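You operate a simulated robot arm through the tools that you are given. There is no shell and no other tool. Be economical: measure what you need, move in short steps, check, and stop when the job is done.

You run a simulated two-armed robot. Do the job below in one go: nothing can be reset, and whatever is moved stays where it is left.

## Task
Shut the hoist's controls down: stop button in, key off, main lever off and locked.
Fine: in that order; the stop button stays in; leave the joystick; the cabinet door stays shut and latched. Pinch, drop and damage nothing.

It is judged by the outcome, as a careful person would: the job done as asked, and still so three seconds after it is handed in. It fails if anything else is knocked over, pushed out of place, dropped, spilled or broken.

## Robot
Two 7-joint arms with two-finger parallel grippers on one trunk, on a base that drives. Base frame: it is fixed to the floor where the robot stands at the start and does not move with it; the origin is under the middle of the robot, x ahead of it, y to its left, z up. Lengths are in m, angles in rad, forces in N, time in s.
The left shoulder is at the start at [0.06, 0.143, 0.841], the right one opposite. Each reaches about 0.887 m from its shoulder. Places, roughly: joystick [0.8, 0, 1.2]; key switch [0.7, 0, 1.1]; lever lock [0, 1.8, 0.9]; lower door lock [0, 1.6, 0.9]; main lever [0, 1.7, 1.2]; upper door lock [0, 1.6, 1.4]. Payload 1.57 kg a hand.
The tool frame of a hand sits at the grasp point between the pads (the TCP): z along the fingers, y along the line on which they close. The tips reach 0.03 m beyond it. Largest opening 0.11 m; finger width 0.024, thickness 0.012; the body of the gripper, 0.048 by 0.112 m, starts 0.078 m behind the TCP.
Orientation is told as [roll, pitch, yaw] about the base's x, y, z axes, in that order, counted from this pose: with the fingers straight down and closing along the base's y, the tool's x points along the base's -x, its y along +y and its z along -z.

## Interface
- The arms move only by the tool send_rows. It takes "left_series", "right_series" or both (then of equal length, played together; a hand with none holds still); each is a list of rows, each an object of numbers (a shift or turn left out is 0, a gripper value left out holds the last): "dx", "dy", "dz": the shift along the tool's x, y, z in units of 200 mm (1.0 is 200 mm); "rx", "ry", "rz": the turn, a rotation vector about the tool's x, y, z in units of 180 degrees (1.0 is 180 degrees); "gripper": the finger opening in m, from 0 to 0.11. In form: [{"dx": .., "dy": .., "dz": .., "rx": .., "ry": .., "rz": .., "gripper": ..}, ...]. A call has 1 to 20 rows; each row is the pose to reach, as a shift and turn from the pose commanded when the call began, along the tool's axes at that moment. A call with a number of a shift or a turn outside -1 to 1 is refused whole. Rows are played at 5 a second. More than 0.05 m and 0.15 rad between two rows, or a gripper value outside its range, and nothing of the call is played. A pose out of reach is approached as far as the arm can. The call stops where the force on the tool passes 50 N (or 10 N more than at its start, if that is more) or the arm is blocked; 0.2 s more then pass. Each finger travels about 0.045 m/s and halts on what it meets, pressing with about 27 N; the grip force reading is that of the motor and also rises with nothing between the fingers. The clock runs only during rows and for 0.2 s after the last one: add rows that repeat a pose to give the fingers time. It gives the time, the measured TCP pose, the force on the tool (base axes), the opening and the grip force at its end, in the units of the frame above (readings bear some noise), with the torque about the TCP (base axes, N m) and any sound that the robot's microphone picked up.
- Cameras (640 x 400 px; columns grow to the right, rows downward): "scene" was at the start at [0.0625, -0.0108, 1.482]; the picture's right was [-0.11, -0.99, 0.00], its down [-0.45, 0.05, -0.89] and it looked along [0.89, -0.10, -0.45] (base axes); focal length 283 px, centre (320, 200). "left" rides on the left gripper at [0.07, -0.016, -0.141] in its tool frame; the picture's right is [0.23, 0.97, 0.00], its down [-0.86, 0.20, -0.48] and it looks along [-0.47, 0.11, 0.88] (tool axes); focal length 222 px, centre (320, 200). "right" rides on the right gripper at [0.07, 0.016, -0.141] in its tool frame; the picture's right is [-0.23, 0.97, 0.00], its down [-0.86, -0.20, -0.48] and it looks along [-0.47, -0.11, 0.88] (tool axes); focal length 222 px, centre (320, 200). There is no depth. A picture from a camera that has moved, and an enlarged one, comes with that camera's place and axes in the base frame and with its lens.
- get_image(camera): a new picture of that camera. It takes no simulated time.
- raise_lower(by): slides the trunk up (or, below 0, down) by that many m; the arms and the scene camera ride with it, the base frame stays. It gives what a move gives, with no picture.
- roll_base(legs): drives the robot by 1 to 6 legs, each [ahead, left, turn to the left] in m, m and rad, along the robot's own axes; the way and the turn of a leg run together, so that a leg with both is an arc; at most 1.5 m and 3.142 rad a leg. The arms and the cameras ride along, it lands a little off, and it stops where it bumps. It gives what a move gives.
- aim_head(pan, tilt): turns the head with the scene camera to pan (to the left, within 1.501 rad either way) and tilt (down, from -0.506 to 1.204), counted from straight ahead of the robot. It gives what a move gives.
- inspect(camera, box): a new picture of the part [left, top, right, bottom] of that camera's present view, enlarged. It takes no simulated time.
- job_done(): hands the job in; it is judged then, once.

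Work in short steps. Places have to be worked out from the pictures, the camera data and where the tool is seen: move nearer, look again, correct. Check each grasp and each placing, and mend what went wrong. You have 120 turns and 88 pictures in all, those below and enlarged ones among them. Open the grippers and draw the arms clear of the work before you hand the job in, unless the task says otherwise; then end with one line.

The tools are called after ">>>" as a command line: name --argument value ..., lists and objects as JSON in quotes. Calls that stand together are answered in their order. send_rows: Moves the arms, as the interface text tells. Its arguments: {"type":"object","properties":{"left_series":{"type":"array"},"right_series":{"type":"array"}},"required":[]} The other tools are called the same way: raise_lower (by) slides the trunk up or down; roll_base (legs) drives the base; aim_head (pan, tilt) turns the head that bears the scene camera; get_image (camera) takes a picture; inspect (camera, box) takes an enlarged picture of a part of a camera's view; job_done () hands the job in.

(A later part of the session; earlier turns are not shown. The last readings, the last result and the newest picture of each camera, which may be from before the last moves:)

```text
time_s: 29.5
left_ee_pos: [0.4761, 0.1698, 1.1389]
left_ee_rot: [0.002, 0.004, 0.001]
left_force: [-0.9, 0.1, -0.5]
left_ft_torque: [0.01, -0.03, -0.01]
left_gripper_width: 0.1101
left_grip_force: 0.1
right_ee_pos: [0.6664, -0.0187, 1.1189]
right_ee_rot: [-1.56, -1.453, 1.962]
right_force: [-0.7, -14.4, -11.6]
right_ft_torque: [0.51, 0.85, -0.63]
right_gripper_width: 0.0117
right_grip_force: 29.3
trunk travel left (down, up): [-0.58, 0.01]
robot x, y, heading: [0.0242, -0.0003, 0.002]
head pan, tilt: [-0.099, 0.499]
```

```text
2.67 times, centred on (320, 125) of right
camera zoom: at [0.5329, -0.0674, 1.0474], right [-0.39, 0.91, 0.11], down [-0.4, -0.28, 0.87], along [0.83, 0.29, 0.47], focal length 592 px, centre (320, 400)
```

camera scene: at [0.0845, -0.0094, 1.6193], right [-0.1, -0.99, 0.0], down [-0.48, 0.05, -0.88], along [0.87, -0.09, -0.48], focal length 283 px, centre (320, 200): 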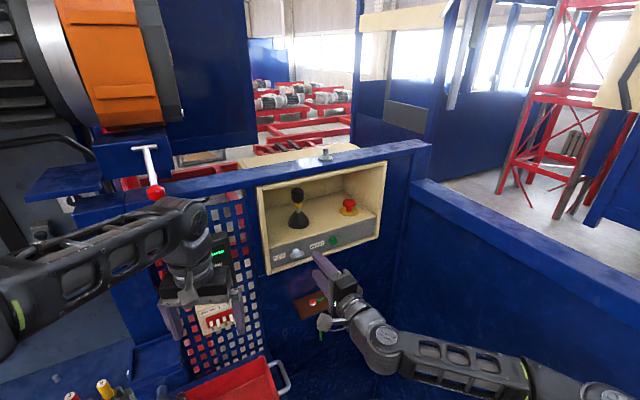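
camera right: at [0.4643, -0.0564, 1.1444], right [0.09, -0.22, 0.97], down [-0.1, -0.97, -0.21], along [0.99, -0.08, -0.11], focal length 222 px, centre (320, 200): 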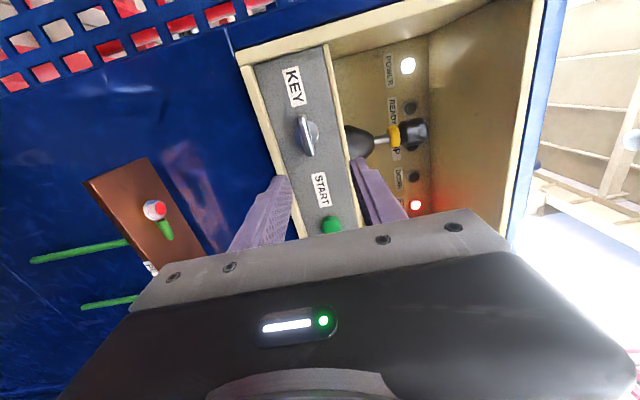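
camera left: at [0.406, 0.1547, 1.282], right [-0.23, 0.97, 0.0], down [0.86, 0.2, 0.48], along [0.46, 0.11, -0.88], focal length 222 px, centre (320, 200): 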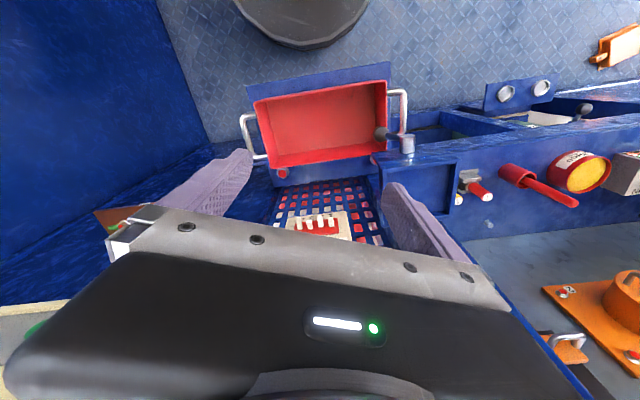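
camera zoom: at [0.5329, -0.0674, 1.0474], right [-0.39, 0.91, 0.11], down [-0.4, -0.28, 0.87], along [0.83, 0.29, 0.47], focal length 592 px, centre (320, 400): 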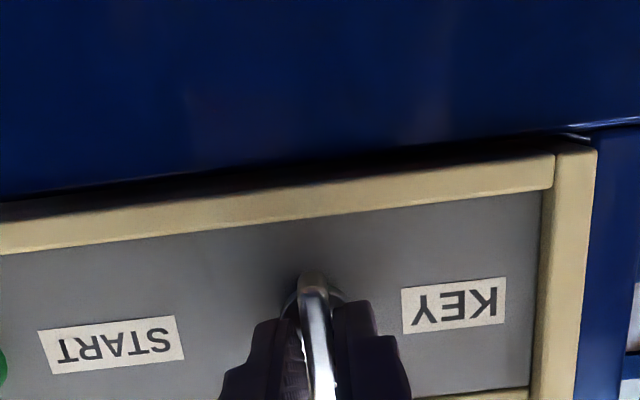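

Torque rose and the fin now resists in the pads: that's the off stop. I relax the twist, open and back straight out.

>>> send_rows --right_series '[{"rz": 0.02, "gripper": 0.04}, {"rz": 0.03}, {"rz": 0.03}, {"rz": 0.03}, {"rz": 0.03, "dz": -0.1}, {"rz": 0.03, "dz": -0.3}, {"rz": 0.03, "dz": -0.5}, {"rz": 0.03, "dz": -0.7}]'

>>> get_image --camera "right"

>>> inspect --camera "scene" --box '[240, 160, 400, 280]'

```text
time_s: 31.3
left_ee_pos: [0.4747, 0.1718, 1.1399]
left_ee_rot: [0.0, 0.002, 0.0]
left_force: [0.8, -0.7, -0.2]
left_ft_torque: [-0.01, -0.01, -0.02]
left_gripper_width: 0.1099
left_grip_force: 0.0
right_ee_pos: [0.5577, -0.0675, 1.1172]
right_ee_rot: [-1.481, -1.546, 1.889]
right_force: [1.1, 0.1, 0.2]
right_ft_torque: [0.0, -0.01, 0.02]
right_gripper_width: 0.0398
right_grip_force: 0.0
right hand out of reach, approached as far as the arm can: row 8
trunk travel left (down, up): [-0.58, 0.01]
robot x, y, heading: [0.0263, 0.0016, 0.003]
head pan, tilt: [-0.099, 0.499]
```

```text
54 pictures are left
camera right: at [0.4213, -0.1103, 1.0478], right [-0.39, 0.9, 0.2], down [-0.37, -0.35, 0.86], along [0.85, 0.26, 0.47], focal length 222 px, centre (320, 200)
```

right: 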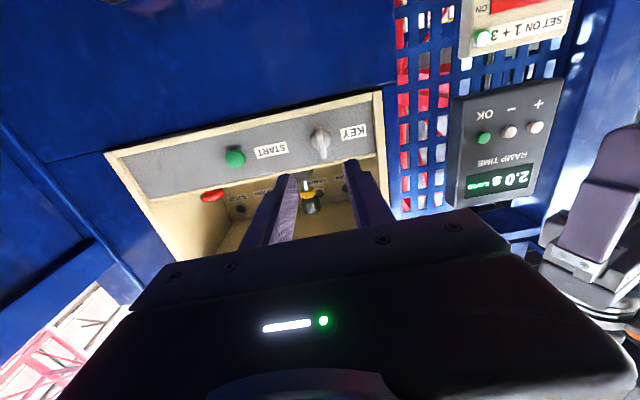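

```text
3.33 times, centred on (320, 220) of scene
camera zoom: at [0.0849, -0.0097, 1.6192], right [-0.1, -0.99, 0.0], down [-0.48, 0.05, -0.88], along [0.87, -0.09, -0.48], focal length 943 px, centre (320, 133)
```

zoom: 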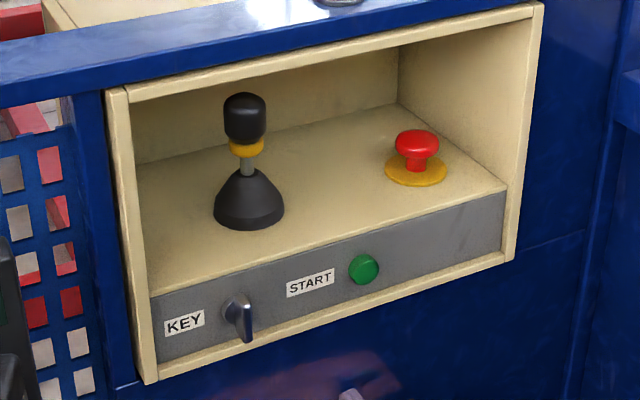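

Key is vertical (off), stop is in. Now I tuck the right arm: fingers down and back, so the base can travel.

>>> send_rows --right_series '[{"dx": 0.02, "dy": -0.06, "dz": 0.0, "ry": 0.045}, {"dx": 0.05, "dy": -0.12, "dz": 0.0, "ry": 0.09}, {"dx": 0.07, "dy": -0.18, "dz": -0.1, "ry": 0.135}, {"dx": 0.1, "dy": -0.24, "dz": -0.2, "ry": 0.18}, {"dx": 0.12, "dy": -0.3, "dz": -0.3, "ry": 0.225}, {"dx": 0.15, "dy": -0.34, "dz": -0.42, "ry": 0.27}, {"dx": 0.17, "dy": -0.38, "dz": -0.54, "ry": 0.315}, {"dx": 0.19, "dy": -0.4, "dz": -0.66, "ry": 0.36}, {"dx": 0.21, "dy": -0.42, "dz": -0.76, "ry": 0.405}, {"dx": 0.23, "dy": -0.44, "dz": -0.86, "ry": 0.45}, {"dx": 0.25, "dy": -0.457, "dz": -0.96, "ry": 0.49}]' --left_series '[{"dx": 0.05}, {"dx": 0.1}, {"dx": 0.15}, {"dx": 0.2}, {"dx": 0.25}, {"dx": 0.3}, {"dx": 0.35}, {"dx": 0.4}, {"dx": 0.4}, {"dx": 0.4}, {"dx": 0.4}]'

>>> aim_head --pan 1.5 --tilt 0.5

>>> get_image --camera "scene"

```text
time_s: 33.7
left_ee_pos: [0.3946, 0.1715, 1.1408]
left_ee_rot: [-0.001, 0.003, -0.001]
left_force: [0.8, -0.2, 0.5]
left_ft_torque: [0.01, 0.03, 0.02]
left_gripper_width: 0.1102
left_grip_force: 0.1
right_ee_pos: [0.4165, -0.2275, 1.0706]
right_ee_rot: [-0.025, -0.025, 0.407]
right_force: [-1.2, -0.2, -0.5]
right_ft_torque: [0.03, 0.01, 0.0]
right_gripper_width: 0.0398
right_grip_force: 0.0
trunk travel left (down, up): [-0.58, 0.01]
robot x, y, heading: [0.0227, -0.0008, -0.002]
head pan, tilt: [-0.099, 0.499]
```

```text
time_s: 35.4
left_ee_pos: [0.3954, 0.171, 1.1414]
left_ee_rot: [-0.001, 0.003, -0.001]
left_force: [0.1, -0.9, 0.0]
left_ft_torque: [-0.01, 0.02, 0.02]
left_gripper_width: 0.1098
left_grip_force: 0.0
right_ee_pos: [0.4158, -0.2271, 1.0716]
right_ee_rot: [-0.025, -0.028, 0.407]
right_force: [0.3, -0.3, -0.5]
right_ft_torque: [-0.03, 0.0, 0.0]
right_gripper_width: 0.0398
right_grip_force: 0.0
trunk travel left (down, up): [-0.58, 0.01]
robot x, y, heading: [0.0212, -0.0008, 0.0]
head pan, tilt: [1.499, 0.499]
```

```text
52 pictures are left
camera scene: at [0.0004, 0.0903, 1.6193], right [1.0, -0.07, 0.0], down [-0.04, -0.48, -0.88], along [0.07, 0.88, -0.48], focal length 283 px, centre (320, 200)
```

scene: 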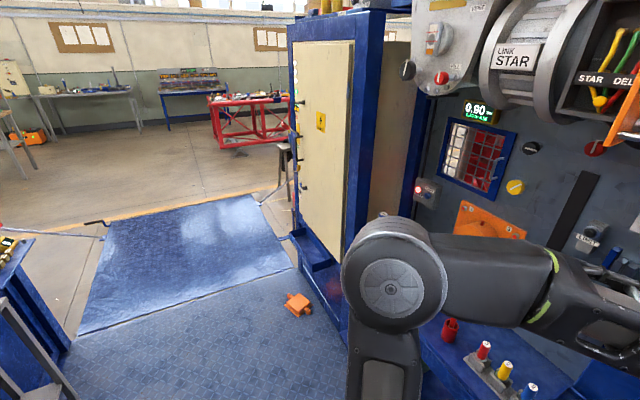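

The robot stands on a platform; cabinet to the left-front, a small orange piece on the floor near (-0.05,1.53), a table at x<-1.4. I back up a little and turn left to see the surroundings.

>>> roll_base --legs '[[-0.2, 0, 0], [0, 0, 1.2]]'

>>> aim_head --pan 0.9 --tilt 0.6

>>> get_image --camera "scene"

>>> aim_head --pan 0.0 --tilt 0.5

>>> get_image --camera "scene"

```text
time_s: 40.0
left_ee_pos: [-0.1981, 0.4088, 1.1411]
left_ee_rot: [-0.001, 0.002, 1.188]
left_force: [0.1, 0.1, -0.3]
left_ft_torque: [0.04, 0.01, 0.01]
left_gripper_width: 0.1099
left_grip_force: 0.0
right_ee_pos: [0.1775, 0.2798, 1.0717]
right_ee_rot: [-0.023, -0.03, 1.593]
right_force: [0.1, -0.1, 0.4]
right_ft_torque: [-0.01, -0.02, 0.0]
right_gripper_width: 0.0399
right_grip_force: 0.0
trunk travel left (down, up): [-0.58, 0.01]
robot x, y, heading: [-0.1773, 0.0003, 1.187]
head pan, tilt: [1.499, 0.499]
```

```text
time_s: 41.0
left_ee_pos: [-0.1974, 0.4107, 1.1409]
left_ee_rot: [-0.001, 0.005, 1.186]
left_force: [0.0, -0.8, -0.1]
left_ft_torque: [-0.05, -0.01, 0.0]
left_gripper_width: 0.1102
left_grip_force: 0.0
right_ee_pos: [0.1784, 0.2816, 1.0706]
right_ee_rot: [-0.026, -0.03, 1.593]
right_force: [0.6, -0.5, 1.5]
right_ft_torque: [0.02, 0.01, 0.01]
right_gripper_width: 0.0401
right_grip_force: 0.1
trunk travel left (down, up): [-0.58, 0.01]
robot x, y, heading: [-0.1769, 0.0012, 1.183]
head pan, tilt: [0.901, 0.6]
```

```text
51 pictures are left
camera scene: at [-0.2321, 0.049, 1.6102], right [0.87, 0.49, 0.0], down [0.28, -0.49, -0.83], along [-0.41, 0.72, -0.56], focal length 283 px, centre (320, 200)
```

scene: 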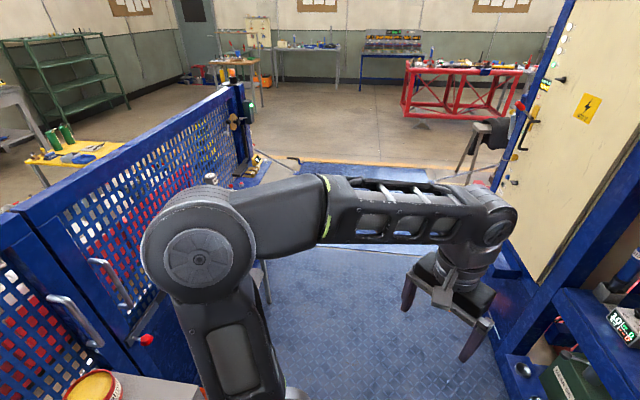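

```text
time_s: 42.2
left_ee_pos: [-0.1979, 0.411, 1.1401]
left_ee_rot: [-0.001, 0.004, 1.188]
left_force: [-0.8, -1.3, 0.0]
left_ft_torque: [-0.01, 0.02, -0.01]
left_gripper_width: 0.1101
left_grip_force: 0.1
right_ee_pos: [0.1789, 0.2806, 1.0709]
right_ee_rot: [-0.022, -0.028, 1.594]
right_force: [-0.7, -0.2, 0.4]
right_ft_torque: [0.0, -0.04, 0.01]
right_gripper_width: 0.04
right_grip_force: 0.0
trunk travel left (down, up): [-0.58, 0.01]
robot x, y, heading: [-0.1784, 0.0013, 1.185]
head pan, tilt: [0.0, 0.499]
```

```text
50 pictures are left
camera scene: at [-0.1544, 0.0565, 1.6192], right [0.93, -0.38, 0.0], down [-0.18, -0.44, -0.88], along [0.33, 0.81, -0.48], focal length 283 px, centre (320, 200)
```

scene: 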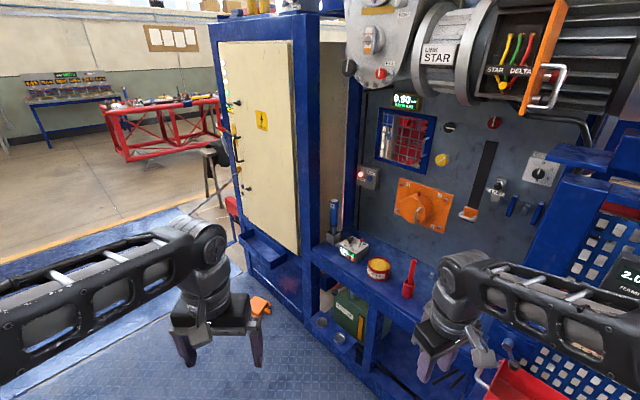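

The cabinet door is now visible, with locks on its far edge. A closer look at it.

>>> inspect --camera "scene" --box '[190, 20, 390, 280]'

```text
1.54 times, centred on (290, 150) of scene
camera zoom: at [-0.1544, 0.0565, 1.6192], right [0.93, -0.38, 0.0], down [-0.18, -0.44, -0.88], along [0.33, 0.81, -0.48], focal length 435 px, centre (366, 277)
```

zoom: 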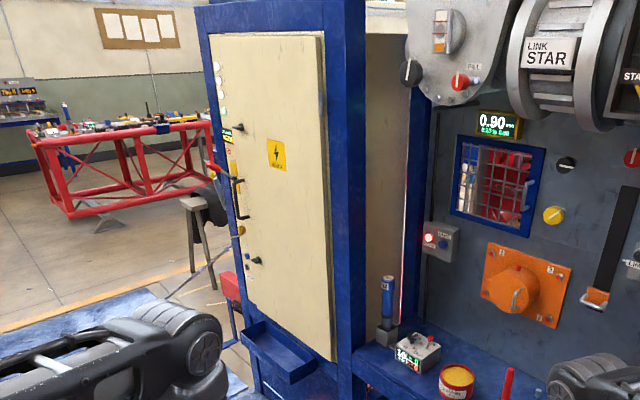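

The door faces roughly (-0.91,-0.42), from about (0.17,1.15) to (-0.06,1.66); locks and lever at its far edge. I sidestep away, drive along the platform and turn to face it, keeping clear of the orange piece.

>>> roll_base --legs '[[0, 0.5, 0], [0.8, 0.3, 0]]'

>>> roll_base --legs '[[0, 0, -0.7]]'

>>> aim_head --pan 0.4 --tilt 0.5

>>> get_image --camera "scene"

```text
time_s: 43.8
left_ee_pos: [-0.3433, 0.4743, 1.1397]
left_ee_rot: [-0.001, 0.005, 1.257]
left_force: [1.2, -0.1, 0.2]
left_ft_torque: [-0.04, -0.03, 0.02]
left_gripper_width: 0.11
left_grip_force: 0.1
right_ee_pos: [0.0425, 0.3707, 1.0701]
right_ee_rot: [-0.026, -0.027, 1.662]
right_force: [-0.4, 0.3, 0.3]
right_ft_torque: [0.0, 0.0, -0.01]
right_gripper_width: 0.0399
right_grip_force: 0.1
trunk travel left (down, up): [-0.58, 0.01]
robot x, y, heading: [-0.2942, 0.0662, 1.252]
head pan, tilt: [0.0, 0.499]
stopped in leg 1: the robot was blocked; the commanded pose is now the measured one
```

```text
time_s: 46.0
left_ee_pos: [-0.0689, 0.4062, 1.1423]
left_ee_rot: [0.0, 0.003, 0.549]
left_force: [1.0, -0.4, 0.1]
left_ft_torque: [0.01, -0.01, 0.02]
left_gripper_width: 0.1099
left_grip_force: 0.1
right_ee_pos: [0.1576, 0.0791, 1.0711]
right_ee_rot: [-0.025, -0.031, 0.957]
right_force: [0.3, 0.0, 0.5]
right_ft_torque: [0.02, 0.0, 0.01]
right_gripper_width: 0.0399
right_grip_force: 0.0
trunk travel left (down, up): [-0.58, 0.01]
robot x, y, heading: [-0.2936, 0.0671, 0.542]
head pan, tilt: [0.0, 0.499]
```

```text
time_s: 46.9
left_ee_pos: [-0.0682, 0.406, 1.1411]
left_ee_rot: [0.002, 0.003, 0.549]
left_force: [-0.3, 0.0, -0.5]
left_ft_torque: [0.01, 0.02, 0.01]
left_gripper_width: 0.1101
left_grip_force: 0.1
right_ee_pos: [0.1574, 0.0772, 1.0725]
right_ee_rot: [-0.024, -0.03, 0.956]
right_force: [0.5, -1.2, -0.1]
right_ft_torque: [-0.02, -0.02, -0.02]
right_gripper_width: 0.0401
right_grip_force: 0.1
trunk travel left (down, up): [-0.58, 0.01]
robot x, y, heading: [-0.2958, 0.0604, 0.545]
head pan, tilt: [0.4, 0.499]
```

```text
48 pictures are left
camera scene: at [-0.2674, 0.1227, 1.6193], right [0.81, -0.59, 0.0], down [-0.28, -0.39, -0.88], along [0.51, 0.71, -0.48], focal length 283 px, centre (320, 200)
```

scene: 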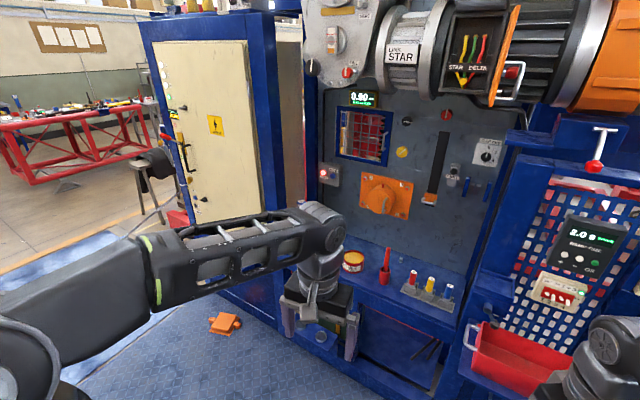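

The base was blocked on its left; the turn then ran on the spot. I look left to see what's there before driving again.

>>> aim_head --pan 1.5 --tilt 0.7

>>> get_image --camera "scene"

```text
time_s: 48.2
left_ee_pos: [-0.0675, 0.4066, 1.1408]
left_ee_rot: [0.0, 0.001, 0.55]
left_force: [0.4, 1.0, 0.3]
left_ft_torque: [-0.03, 0.01, 0.02]
left_gripper_width: 0.11
left_grip_force: 0.0
right_ee_pos: [0.1586, 0.0766, 1.0713]
right_ee_rot: [-0.026, -0.028, 0.956]
right_force: [-0.2, -0.3, -1.1]
right_ft_torque: [0.0, -0.03, 0.01]
right_gripper_width: 0.0402
right_grip_force: 0.1
trunk travel left (down, up): [-0.58, 0.01]
robot x, y, heading: [-0.293, 0.0619, 0.546]
head pan, tilt: [1.499, 0.7]
```

```text
47 pictures are left
camera scene: at [-0.3595, 0.1245, 1.6016], right [0.89, 0.46, 0.0], down [0.29, -0.57, -0.77], along [-0.35, 0.68, -0.64], focal length 283 px, centre (320, 200)
```

scene: 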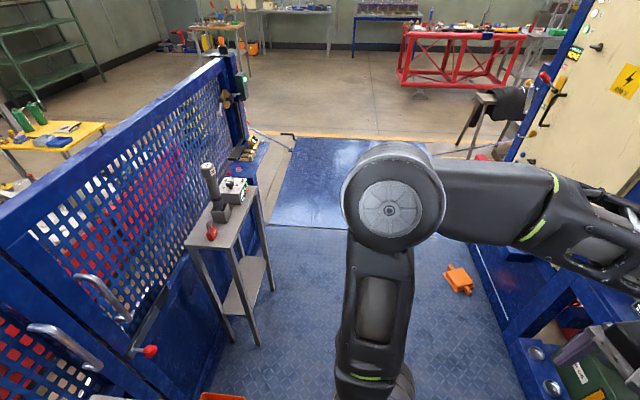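

There's a small stand at left with feet near (-0.97,0.57); the corridor between it and the cabinet is open. I drive to about (-0.35,0.6) keeping this heading.

>>> roll_base --legs '[[0.234, 0.5, 0]]'

>>> get_image --camera "scene"

```text
time_s: 51.4
left_ee_pos: [-0.125, 0.9569, 1.1414]
left_ee_rot: [0.0, 0.002, 0.541]
left_force: [0.7, 0.8, -0.1]
left_ft_torque: [-0.03, 0.0, 0.0]
left_gripper_width: 0.1098
left_grip_force: 0.0
right_ee_pos: [0.0984, 0.6271, 1.072]
right_ee_rot: [-0.024, -0.03, 0.95]
right_force: [-0.2, -0.2, -0.9]
right_ft_torque: [-0.01, -0.06, 0.03]
right_gripper_width: 0.0403
right_grip_force: 0.1
trunk travel left (down, up): [-0.58, 0.01]
robot x, y, heading: [-0.3543, 0.6159, 0.542]
head pan, tilt: [1.499, 0.7]
```

```text
46 pictures are left
camera scene: at [-0.4185, 0.6779, 1.6015], right [0.89, 0.45, 0.0], down [0.29, -0.58, -0.76], along [-0.34, 0.68, -0.64], focal length 283 px, centre (320, 200)
```

scene: 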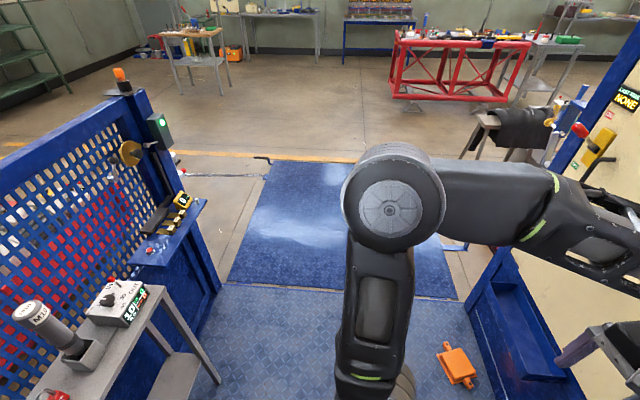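

Clear. I continue to about (-0.58,1.12) and look at the door's lever side.

>>> roll_base --legs '[[0.062, 0.547, 0], [0, 0, -0.1]]'

>>> aim_head --pan 0.4 --tilt 0.5

>>> get_image --camera "scene"

```text
time_s: 55.2
left_ee_pos: [-0.3192, 1.4366, 1.1412]
left_ee_rot: [0.002, 0.003, 0.435]
left_force: [0.5, 0.1, 0.5]
left_ft_torque: [0.01, 0.0, -0.02]
left_gripper_width: 0.11
left_grip_force: 0.0
right_ee_pos: [-0.1331, 1.0854, 1.0712]
right_ee_rot: [-0.024, -0.031, 0.844]
right_force: [-0.3, -0.2, -0.4]
right_ft_torque: [0.03, 0.04, 0.03]
right_gripper_width: 0.0401
right_grip_force: 0.0
trunk travel left (down, up): [-0.58, 0.01]
robot x, y, heading: [-0.5837, 1.1258, 0.43]
head pan, tilt: [1.499, 0.7]
```

```text
time_s: 56.5
left_ee_pos: [-0.3192, 1.4371, 1.1411]
left_ee_rot: [0.0, 0.002, 0.436]
left_force: [0.6, 0.4, -0.6]
left_ft_torque: [0.0, 0.04, -0.01]
left_gripper_width: 0.1097
left_grip_force: 0.0
right_ee_pos: [-0.1339, 1.0853, 1.0707]
right_ee_rot: [-0.023, -0.029, 0.843]
right_force: [-0.7, 0.0, -0.4]
right_ft_torque: [-0.03, -0.03, 0.02]
right_gripper_width: 0.0401
right_grip_force: 0.0
trunk travel left (down, up): [-0.58, 0.01]
robot x, y, heading: [-0.5855, 1.1234, 0.433]
head pan, tilt: [0.4, 0.499]
```

```text
45 pictures are left
camera scene: at [-0.55, 1.179, 1.6192], right [0.74, -0.67, 0.0], down [-0.32, -0.35, -0.88], along [0.59, 0.65, -0.48], focal length 283 px, centre (320, 200)
```

scene: 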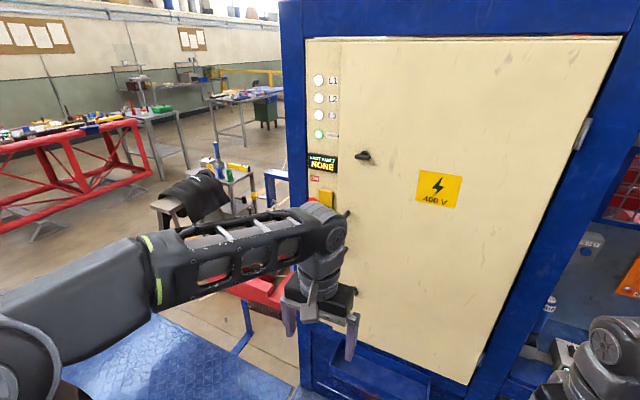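

Door faces me well; the left arm hides the lever. I lower the left hand for a clear view.

>>> send_rows --left_series '[{"dz": 0.2}, {"dz": 0.4}, {"dz": 0.6}, {"dz": 0.8}, {"dz": 1.0}, {"dz": 1.0, "dx": 0.2}, {"dz": 1.0, "dx": 0.3}]'

>>> get_image --camera "scene"

>>> inspect --camera "scene" --box '[270, 130, 430, 330]'

```text
time_s: 58.1
left_ee_pos: [-0.3775, 1.4102, 0.9425]
left_ee_rot: [0.0, 0.003, 0.434]
left_force: [-0.8, 0.5, 0.6]
left_ft_torque: [0.02, 0.01, -0.01]
left_gripper_width: 0.11
left_grip_force: 0.0
right_ee_pos: [-0.1331, 1.0857, 1.0718]
right_ee_rot: [-0.026, -0.028, 0.841]
right_force: [0.1, 0.2, -0.5]
right_ft_torque: [-0.03, 0.0, 0.01]
right_gripper_width: 0.0399
right_grip_force: 0.0
trunk travel left (down, up): [-0.58, 0.01]
robot x, y, heading: [-0.5879, 1.1235, 0.43]
head pan, tilt: [0.4, 0.499]
```

```text
44 pictures are left
camera scene: at [-0.5494, 1.1792, 1.6192], right [0.74, -0.67, 0.0], down [-0.32, -0.35, -0.88], along [0.59, 0.65, -0.48], focal length 283 px, centre (320, 200)
```

scene: 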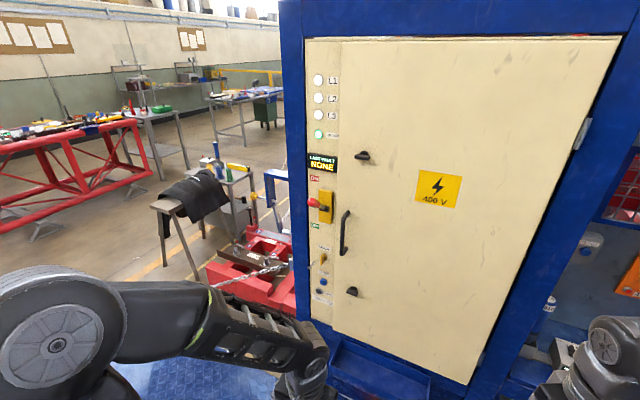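

```text
2.00 times, centred on (350, 230) of scene
camera zoom: at [-0.5494, 1.1792, 1.6192], right [0.74, -0.67, 0.0], down [-0.32, -0.35, -0.88], along [0.59, 0.65, -0.48], focal length 566 px, centre (260, 140)
```

zoom: 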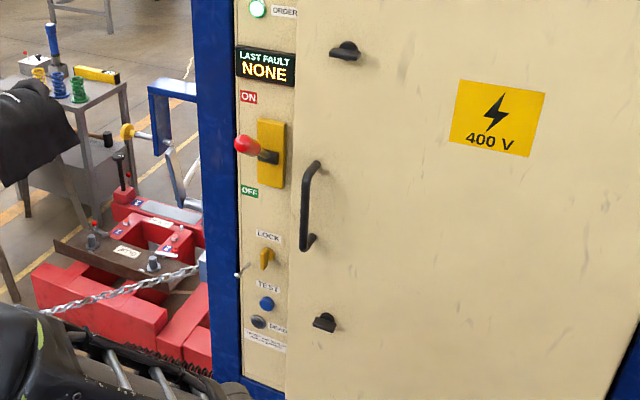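

I see the main lever (red ball, ON above, OFF below), a yellow LOCK knob, TEST button below. Zooming in further.

>>> inspect --camera "scene" --box '[296, 150, 366, 240]'

>>> inspect --camera "scene" --box '[296, 230, 376, 320]'

```text
4.44 times, centred on (331, 195) of scene
camera zoom: at [-0.5494, 1.1792, 1.6192], right [0.74, -0.67, 0.0], down [-0.32, -0.35, -0.88], along [0.59, 0.65, -0.48], focal length 1258 px, centre (271, 222)
```

zoom: 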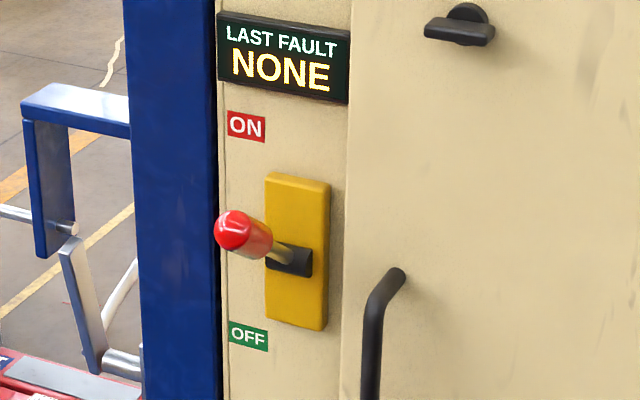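

```text
4.44 times, centred on (336, 275) of scene
camera zoom: at [-0.5494, 1.1792, 1.6192], right [0.74, -0.67, 0.0], down [-0.32, -0.35, -0.88], along [0.59, 0.65, -0.48], focal length 1258 px, centre (249, -133)
```

zoom: 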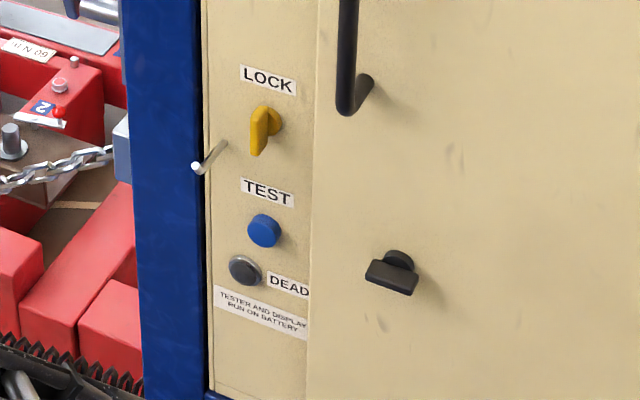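

Triangulated: door plane normal yaw ≈0.39, lever pivot ≈(-0.01,1.74,1.17), red ball ≈(-0.10,1.70,1.24), lock knob ≈(-0.03,1.73,0.97). I bring the left hand, fingers forward and closed, in front of them for a near look.

>>> send_rows --left_series '[{"dx": -0.05, "dy": 0.074, "dz": -0.063, "ry": -0.044, "gripper": 0.0}, {"dx": -0.12, "dy": 0.148, "dz": -0.125, "ry": -0.088}, {"dx": -0.2, "dy": 0.223, "dz": -0.188, "ry": -0.132}, {"dx": -0.29, "dy": 0.297, "dz": -0.25, "ry": -0.176}, {"dx": -0.38, "dy": 0.371, "dz": -0.314, "ry": -0.22}, {"dx": -0.48, "dy": 0.445, "dz": -0.376, "ry": -0.264}, {"dx": -0.58, "dy": 0.52, "dz": -0.44, "ry": -0.308}, {"dx": -0.68, "dy": 0.593, "dz": -0.5, "ry": -0.352}, {"dx": -0.78, "dy": 0.668, "dz": -0.565, "ry": -0.396}, {"dx": -0.88, "dy": 0.742, "dz": -0.627, "ry": -0.44}, {"dx": -0.973, "dy": 0.816, "dz": -0.69, "ry": -0.485}]'

>>> get_image --camera "left"

>>> get_image --camera "scene"

```text
time_s: 60.5
left_ee_pos: [-0.2708, 1.6548, 1.1059]
left_ee_rot: [0.024, -1.508, 0.405]
left_force: [-0.8, -0.1, -0.9]
left_ft_torque: [-0.04, 0.04, 0.0]
left_gripper_width: 0.0
left_grip_force: 21.2
left hand out of reach, approached as far as the arm can: row 1, 2, 3, 4, 5, 6, 7, 8, 9, 10, 11
right_ee_pos: [-0.1333, 1.0849, 1.0719]
right_ee_rot: [-0.023, -0.029, 0.841]
right_force: [0.5, 0.3, 0.1]
right_ft_torque: [0.05, -0.01, 0.0]
right_gripper_width: 0.04
right_grip_force: 0.0
trunk travel left (down, up): [-0.58, 0.01]
robot x, y, heading: [-0.5855, 1.1257, 0.434]
head pan, tilt: [0.4, 0.499]
```

```text
40 pictures are left
camera left: at [-0.3966, 1.5777, 1.045], right [-0.42, 0.88, -0.23], down [-0.47, 0.0, 0.88], along [0.78, 0.47, 0.41], focal length 222 px, centre (320, 200)
```

left: 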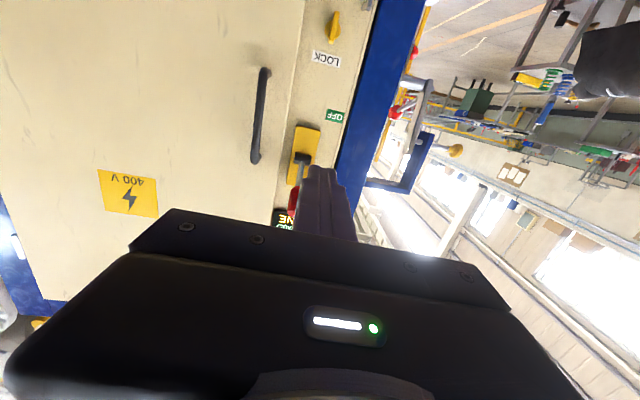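

```text
39 pictures are left
camera scene: at [-0.5503, 1.178, 1.6193], right [0.74, -0.67, 0.0], down [-0.32, -0.35, -0.88], along [0.59, 0.65, -0.48], focal length 283 px, centre (320, 200)
```

scene: 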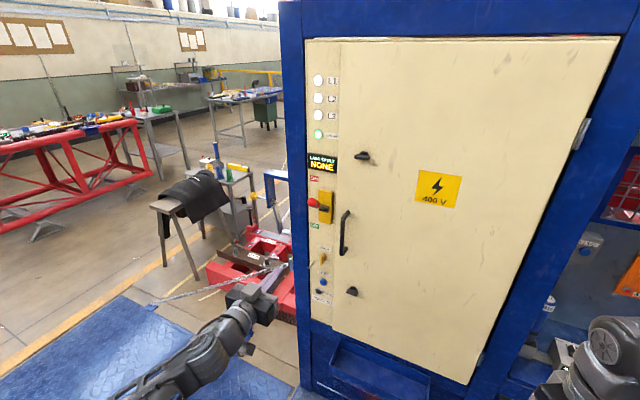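

Positions agree within ~2 cm. I raise the left hand so the closed fingers lie above the ball, aligned with it, before moving forward.

>>> send_rows --left_series '[{"dx": -0.2, "dy": -0.02, "dz": -0.012}, {"dx": -0.4, "dy": -0.04, "dz": -0.024}, {"dx": -0.6, "dy": -0.06, "dz": -0.036}, {"dx": -0.8, "dy": -0.08, "dz": -0.05}, {"dx": -0.968, "dy": -0.0975, "dz": -0.061}, {"dx": -0.968, "dy": -0.0975, "dz": -0.061}]'

>>> get_image --camera "left"

>>> inspect --camera "scene" --box '[240, 130, 400, 260]'

```text
time_s: 61.9
left_ee_pos: [-0.2658, 1.6359, 1.3004]
left_ee_rot: [0.0, -1.521, 0.436]
left_force: [-0.1, -0.8, -0.4]
left_ft_torque: [0.04, -0.03, 0.0]
left_gripper_width: 0.0001
left_grip_force: 21.3
right_ee_pos: [-0.1331, 1.0866, 1.0721]
right_ee_rot: [-0.025, -0.03, 0.842]
right_force: [0.6, -0.2, 0.0]
right_ft_torque: [-0.03, -0.02, 0.02]
right_gripper_width: 0.0399
right_grip_force: 0.1
trunk travel left (down, up): [-0.58, 0.01]
robot x, y, heading: [-0.5861, 1.1251, 0.43]
head pan, tilt: [0.4, 0.499]
```

```text
38 pictures are left
camera left: at [-0.3884, 1.5603, 1.2374], right [-0.42, 0.88, -0.23], down [-0.48, 0.0, 0.88], along [0.77, 0.48, 0.42], focal length 222 px, centre (320, 200)
```

left: 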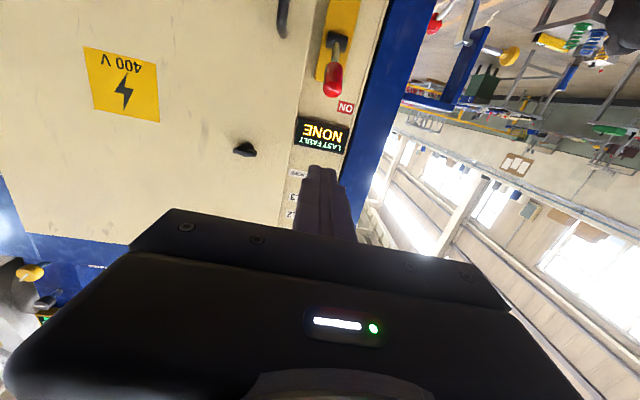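

```text
3.08 times, centred on (320, 195) of scene
camera zoom: at [-0.5501, 1.1793, 1.6192], right [0.74, -0.67, 0.0], down [-0.32, -0.35, -0.88], along [0.59, 0.65, -0.48], focal length 871 px, centre (320, 215)
```

zoom: 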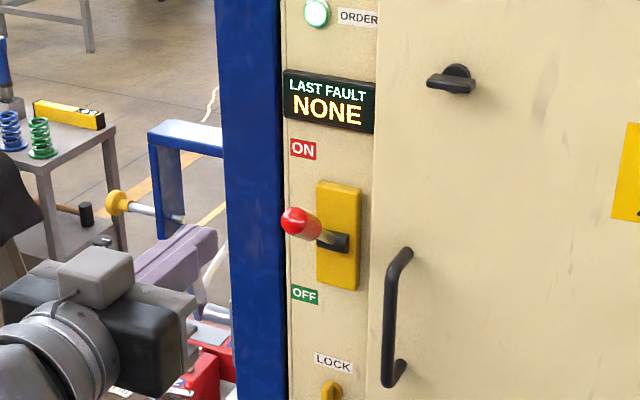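

Ball end ≈(-0.11,1.71,1.23), pivot ≈(-0.02,1.742,1.157). I advance 17 cm above the ball.

>>> send_rows --left_series '[{"dz": 0.2}, {"dz": 0.4}, {"dz": 0.6}, {"dz": 0.76}, {"dz": 0.86}, {"dz": 0.86}]'

>>> inspect --camera "scene" --box '[240, 130, 400, 260]'

>>> get_image --camera "left"

```text
time_s: 63.3
left_ee_pos: [-0.109, 1.7083, 1.2891]
left_ee_rot: [0.026, -1.521, 0.413]
left_force: [0.6, 0.4, -0.1]
left_ft_torque: [0.0, 0.0, -0.02]
left_gripper_width: 0.0
left_grip_force: 21.4
right_ee_pos: [-0.1324, 1.0849, 1.072]
right_ee_rot: [-0.025, -0.031, 0.844]
right_force: [0.6, 0.9, 0.5]
right_ft_torque: [0.01, 0.01, 0.0]
right_gripper_width: 0.04
right_grip_force: 0.2
trunk travel left (down, up): [-0.58, 0.01]
robot x, y, heading: [-0.5846, 1.1246, 0.428]
head pan, tilt: [0.4, 0.499]
```

```text
3.08 times, centred on (320, 195) of scene
camera zoom: at [-0.5504, 1.1789, 1.6193], right [0.74, -0.67, 0.0], down [-0.32, -0.35, -0.88], along [0.59, 0.65, -0.48], focal length 871 px, centre (320, 215)
```

zoom: 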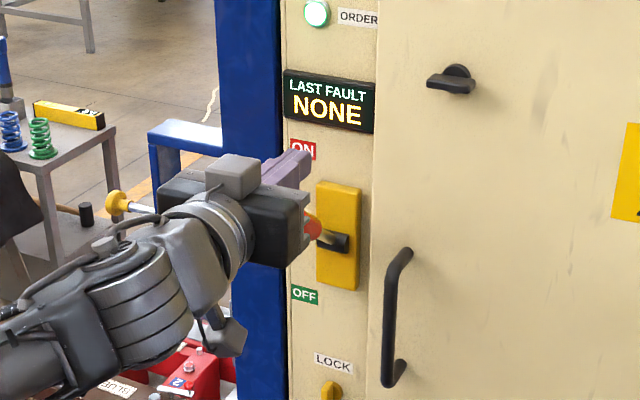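

```text
35 pictures are left
camera left: at [-0.232, 1.6319, 1.2271], right [-0.42, 0.88, -0.23], down [-0.48, 0.0, 0.88], along [0.77, 0.48, 0.42], focal length 222 px, centre (320, 200)
```

left: 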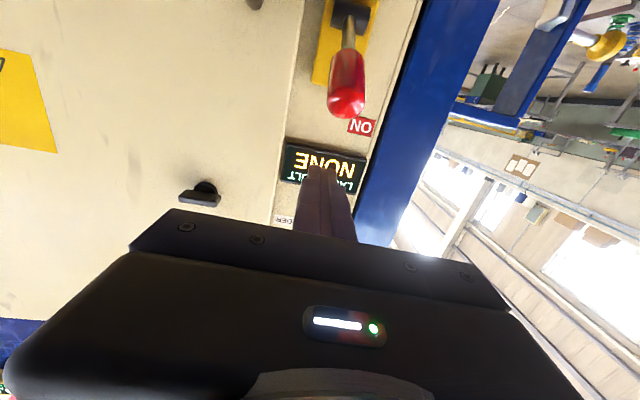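

Fingers are right above the ball and aligned. I press down stepwise.

>>> send_rows --left_series '[{"dx": 0.1}, {"dx": 0.2}, {"dx": 0.26}, {"dx": 0.32}, {"dx": 0.38}, {"dx": 0.44}, {"dx": 0.5}, {"dx": 0.56}, {"dx": 0.62}]'

>>> inspect --camera "scene" --box '[240, 130, 400, 260]'

>>> get_image --camera "left"

```text
time_s: 65.3
left_ee_pos: [-0.1147, 1.7069, 1.1657]
left_ee_rot: [0.002, -1.518, 0.434]
left_force: [-0.1, 1.0, 0.7]
left_ft_torque: [0.01, 0.0, 0.02]
left_gripper_width: 0.0
left_grip_force: 21.2
right_ee_pos: [-0.1321, 1.0853, 1.072]
right_ee_rot: [-0.024, -0.028, 0.845]
right_force: [0.2, 0.3, -0.7]
right_ft_torque: [0.0, -0.01, 0.01]
right_gripper_width: 0.0401
right_grip_force: 0.0
trunk travel left (down, up): [-0.58, 0.01]
robot x, y, heading: [-0.5853, 1.121, 0.434]
head pan, tilt: [0.4, 0.499]
```

```text
3.08 times, centred on (320, 195) of scene
camera zoom: at [-0.5498, 1.1792, 1.6193], right [0.74, -0.67, 0.0], down [-0.32, -0.35, -0.88], along [0.59, 0.65, -0.48], focal length 871 px, centre (320, 215)
```

zoom: 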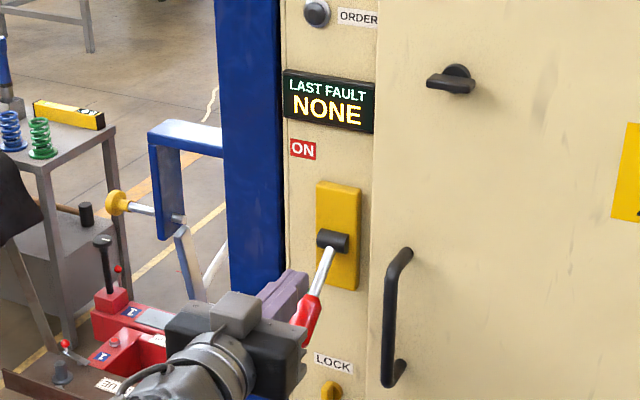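

```text
33 pictures are left
camera left: at [-0.2382, 1.6295, 1.1032], right [-0.42, 0.88, -0.23], down [-0.48, 0.0, 0.88], along [0.77, 0.48, 0.42], focal length 222 px, centre (320, 200)
```

left: 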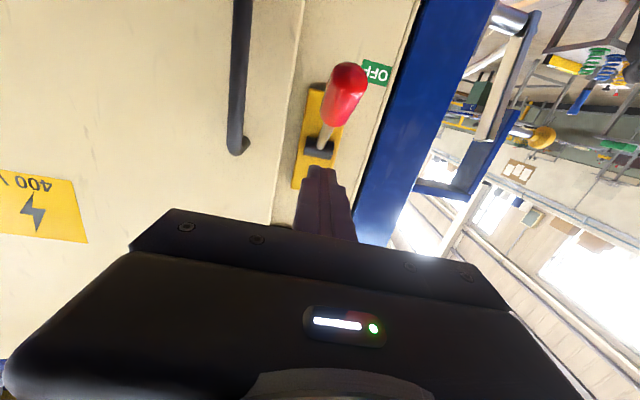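

The lever snapped to OFF and lamps went dark. I follow down gently to confirm it rests on its stop.

>>> send_rows --left_series '[{"dx": 0.08}, {"dx": 0.14}, {"dx": 0.18}, {"dx": 0.21}, {"dx": 0.24}, {"dx": 0.26}]'

>>> inspect --camera "scene" --box '[240, 130, 400, 260]'

```text
time_s: 66.7
left_ee_pos: [-0.1188, 1.7094, 1.1264]
left_ee_rot: [0.01, -1.514, 0.423]
left_force: [0.2, -0.6, -1.1]
left_ft_torque: [-0.04, 0.03, -0.02]
left_gripper_width: 0.0001
left_grip_force: 21.5
left hand out of reach, approached as far as the arm can: row 4, 5, 6
right_ee_pos: [-0.1318, 1.0857, 1.0716]
right_ee_rot: [-0.025, -0.029, 0.842]
right_force: [-0.4, 0.3, -0.5]
right_ft_torque: [-0.02, 0.03, 0.01]
right_gripper_width: 0.04
right_grip_force: 0.1
trunk travel left (down, up): [-0.58, 0.01]
robot x, y, heading: [-0.5875, 1.1247, 0.431]
head pan, tilt: [0.4, 0.499]
```

```text
3.08 times, centred on (320, 195) of scene
camera zoom: at [-0.5499, 1.179, 1.6193], right [0.74, -0.67, 0.0], down [-0.32, -0.35, -0.88], along [0.59, 0.65, -0.48], focal length 871 px, centre (320, 215)
```

zoom: 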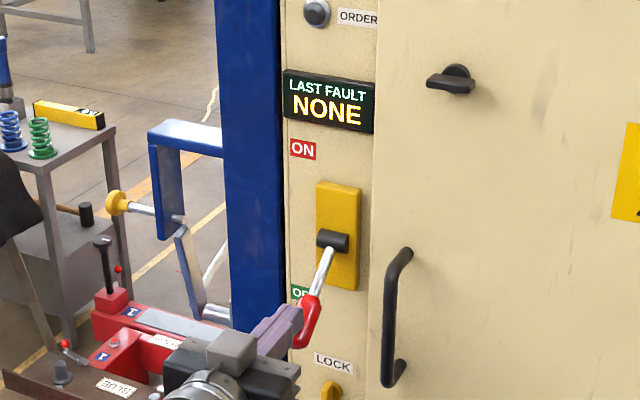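

The lever is well down at OFF with no contact left. I back out and lower the trunk to work on the LOCK knob at z≈0.96.

>>> send_rows --left_series '[{"dz": -0.2}, {"dz": -0.4}, {"dz": -0.6}, {"dz": -0.75}, {"dz": -0.75, "gripper": 0.045}, {"dz": -0.75}]'

>>> raise_lower --by -0.2

>>> get_image --camera "left"

>>> inspect --camera "scene" --box '[280, 130, 400, 280]'

```text
time_s: 68.1
left_ee_pos: [-0.2548, 1.6445, 1.1335]
left_ee_rot: [0.014, -1.52, 0.423]
left_force: [-0.3, -0.1, 0.0]
left_ft_torque: [-0.02, -0.01, 0.01]
left_gripper_width: 0.0454
left_grip_force: 0.1
right_ee_pos: [-0.1317, 1.0857, 1.0728]
right_ee_rot: [-0.024, -0.029, 0.842]
right_force: [0.2, -1.4, 0.0]
right_ft_torque: [0.0, 0.0, 0.0]
right_gripper_width: 0.0401
right_grip_force: 0.1
trunk travel left (down, up): [-0.58, 0.01]
robot x, y, heading: [-0.5823, 1.125, 0.432]
head pan, tilt: [0.4, 0.499]
```

```text
time_s: 70.3
left_ee_pos: [-0.254, 1.6451, 0.9323]
left_ee_rot: [0.013, -1.522, 0.423]
left_force: [0.7, -0.4, -0.4]
left_ft_torque: [0.0, 0.0, 0.0]
left_gripper_width: 0.0449
left_grip_force: 0.0
right_ee_pos: [-0.1335, 1.0853, 0.872]
right_ee_rot: [-0.024, -0.03, 0.841]
right_force: [-0.3, 0.3, 0.2]
right_ft_torque: [0.0, -0.01, -0.02]
right_gripper_width: 0.0398
right_grip_force: 0.0
trunk travel left (down, up): [-0.38, 0.21]
robot x, y, heading: [-0.5846, 1.1245, 0.432]
head pan, tilt: [0.4, 0.499]
```

```text
31 pictures are left
camera left: at [-0.3775, 1.5686, 0.8707], right [-0.42, 0.88, -0.23], down [-0.48, 0.0, 0.88], along [0.77, 0.48, 0.42], focal length 222 px, centre (320, 200)
```

left: 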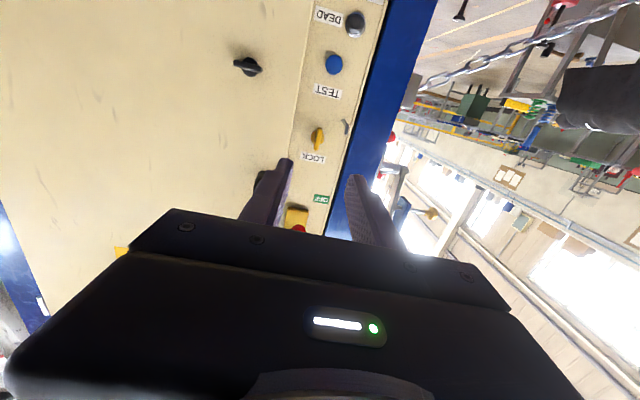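

```text
2.67 times, centred on (340, 205) of scene
camera zoom: at [-0.5501, 1.1789, 1.4193], right [0.74, -0.67, 0.0], down [-0.32, -0.35, -0.88], along [0.59, 0.65, -0.48], focal length 755 px, centre (267, 187)
```

zoom: 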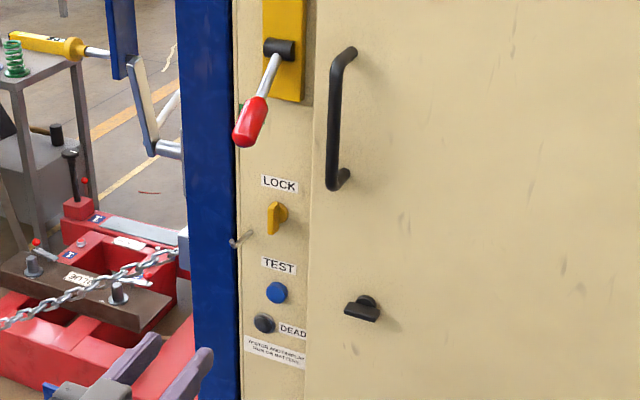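

The lever hangs at OFF. Lock fin is vertical at roughly d=0.645 on the panel (≈(-0.027,1.745,0.953)). I approach to ~3 cm in front with fingers straddling it.

>>> send_rows --left_series '[{"dx": -0.05, "dz": 0.2, "gripper": 0.04}, {"dx": -0.1, "dz": 0.4}, {"dx": -0.15, "dz": 0.6}, {"dx": -0.15, "dz": 0.72}, {"dx": -0.15, "dz": 0.72}]'

>>> get_image --camera "left"

>>> inspect --camera "scene" --box '[280, 160, 380, 270]'

```text
time_s: 71.5
left_ee_pos: [-0.121, 1.7044, 0.9564]
left_ee_rot: [0.008, -1.521, 0.425]
left_force: [-0.8, -0.5, 0.6]
left_ft_torque: [0.0, 0.0, 0.02]
left_gripper_width: 0.0398
left_grip_force: 0.0
right_ee_pos: [-0.1332, 1.0861, 0.8719]
right_ee_rot: [-0.025, -0.029, 0.844]
right_force: [0.7, -1.0, -1.4]
right_ft_torque: [0.02, 0.0, 0.0]
right_gripper_width: 0.04
right_grip_force: 0.0
trunk travel left (down, up): [-0.38, 0.21]
robot x, y, heading: [-0.5831, 1.1217, 0.433]
head pan, tilt: [0.4, 0.499]
```

```text
29 pictures are left
camera left: at [-0.2452, 1.6282, 0.8936], right [-0.42, 0.88, -0.23], down [-0.48, 0.0, 0.88], along [0.77, 0.48, 0.42], focal length 222 px, centre (320, 200)
```

left: 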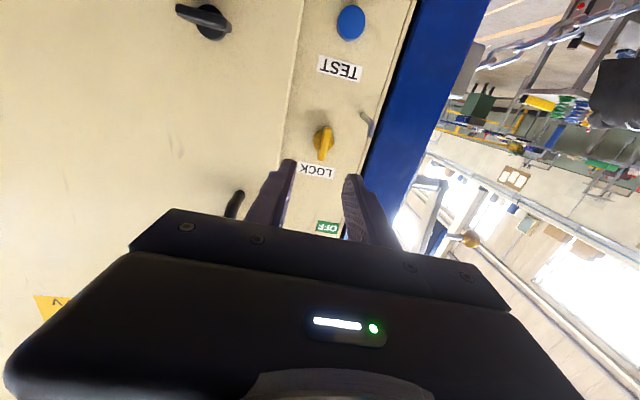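

```text
3.64 times, centred on (330, 215) of scene
camera zoom: at [-0.55, 1.179, 1.4193], right [0.74, -0.67, 0.0], down [-0.32, -0.35, -0.88], along [0.59, 0.65, -0.48], focal length 1029 px, centre (284, 146)
```

zoom: 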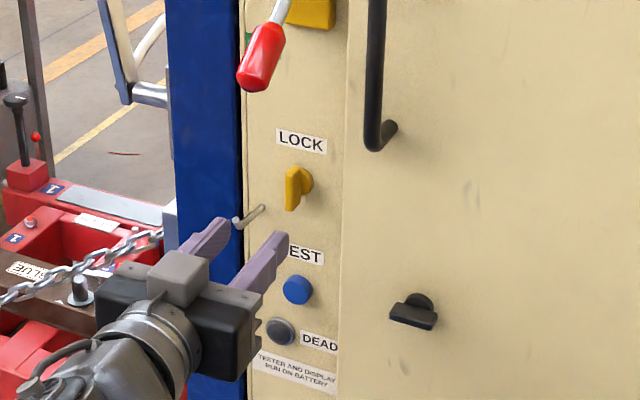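

Aligned within a few mm. I advance slowly, then look before closing.

>>> send_rows --left_series '[{"dx": 0.015, "dy": 0.012, "dz": 0.1}, {"dx": 0.02, "dy": 0.012, "dz": 0.2}, {"dx": 0.02, "dy": 0.012, "dz": 0.28}, {"dx": 0.02, "dy": 0.012, "dz": 0.34}, {"dx": 0.02, "dy": 0.012, "dz": 0.37}, {"dx": 0.02, "dy": 0.012, "dz": 0.37}]'

>>> inspect --camera "left" --box '[220, 80, 420, 230]'

>>> inspect --camera "scene" --box '[280, 160, 380, 270]'

```text
time_s: 72.9
left_ee_pos: [-0.056, 1.7383, 0.9489]
left_ee_rot: [0.016, -1.522, 0.42]
left_force: [0.5, 0.4, -0.2]
left_ft_torque: [0.01, 0.0, -0.04]
left_gripper_width: 0.0401
left_grip_force: 0.0
right_ee_pos: [-0.1332, 1.0847, 0.8711]
right_ee_rot: [-0.023, -0.031, 0.843]
right_force: [-0.2, 0.4, -0.2]
right_ft_torque: [0.02, 0.02, -0.01]
right_gripper_width: 0.0399
right_grip_force: 0.0
trunk travel left (down, up): [-0.38, 0.21]
robot x, y, heading: [-0.588, 1.1248, 0.433]
head pan, tilt: [0.4, 0.499]
```

```text
2.67 times, centred on (320, 155) of left
camera zoom: at [-0.1797, 1.6617, 0.8862], right [-0.42, 0.88, -0.23], down [-0.48, 0.0, 0.88], along [0.77, 0.48, 0.42], focal length 592 px, centre (320, 320)
```

zoom: 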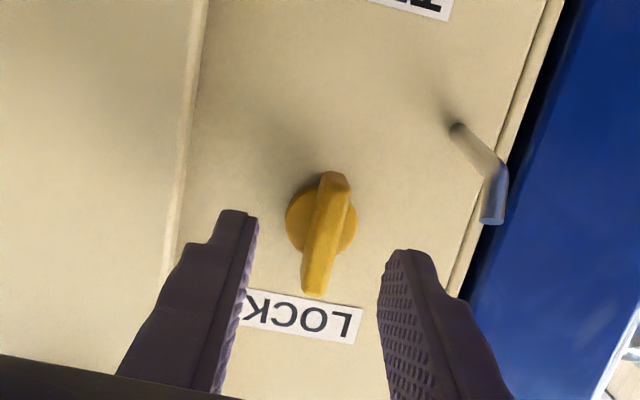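

```text
3.64 times, centred on (330, 215) of scene
camera zoom: at [-0.5499, 1.179, 1.4193], right [0.74, -0.67, 0.0], down [-0.32, -0.35, -0.88], along [0.59, 0.65, -0.48], focal length 1029 px, centre (284, 146)
```

zoom: 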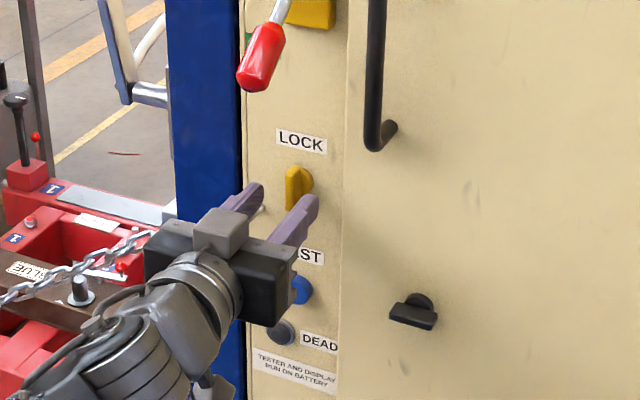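

Comparing both views the fin sits ~2–3 cm deeper and slightly lower. I go 2 cm further, 5 mm down, and close.

>>> send_rows --left_series '[{"dx": 0.02, "dz": 0.04}, {"dx": 0.025, "dz": 0.08}, {"dx": 0.025, "dz": 0.11}, {"dx": 0.025, "dz": 0.11}, {"dx": 0.025, "dz": 0.11, "gripper": 0.0}, {"dx": 0.025, "dz": 0.11}, {"dx": 0.025, "dz": 0.11}, {"dx": 0.025, "dz": 0.11}, {"dx": 0.025, "dz": 0.11}, {"dx": 0.025, "dz": 0.11}]'

>>> inspect --camera "left" --box '[220, 80, 420, 230]'

```text
time_s: 75.1
left_ee_pos: [-0.0369, 1.7491, 0.9418]
left_ee_rot: [0.013, -1.521, 0.425]
left_force: [0.2, 2.6, 0.9]
left_ft_torque: [-0.02, 0.0, -0.35]
left_gripper_width: 0.0095
left_grip_force: 27.8
right_ee_pos: [-0.1331, 1.0853, 0.8723]
right_ee_rot: [-0.023, -0.032, 0.842]
right_force: [0.2, -0.2, 0.0]
right_ft_torque: [0.0, 0.01, 0.03]
right_gripper_width: 0.0398
right_grip_force: 0.1
trunk travel left (down, up): [-0.38, 0.21]
robot x, y, heading: [-0.5853, 1.1195, 0.432]
head pan, tilt: [0.4, 0.499]
```

```text
2.67 times, centred on (320, 155) of left
camera zoom: at [-0.16, 1.6721, 0.8797], right [-0.42, 0.88, -0.23], down [-0.48, 0.0, 0.88], along [0.77, 0.48, 0.42], focal length 592 px, centre (320, 320)
```

zoom: 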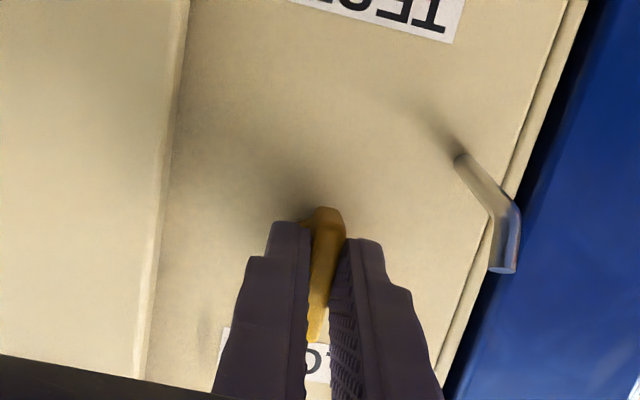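

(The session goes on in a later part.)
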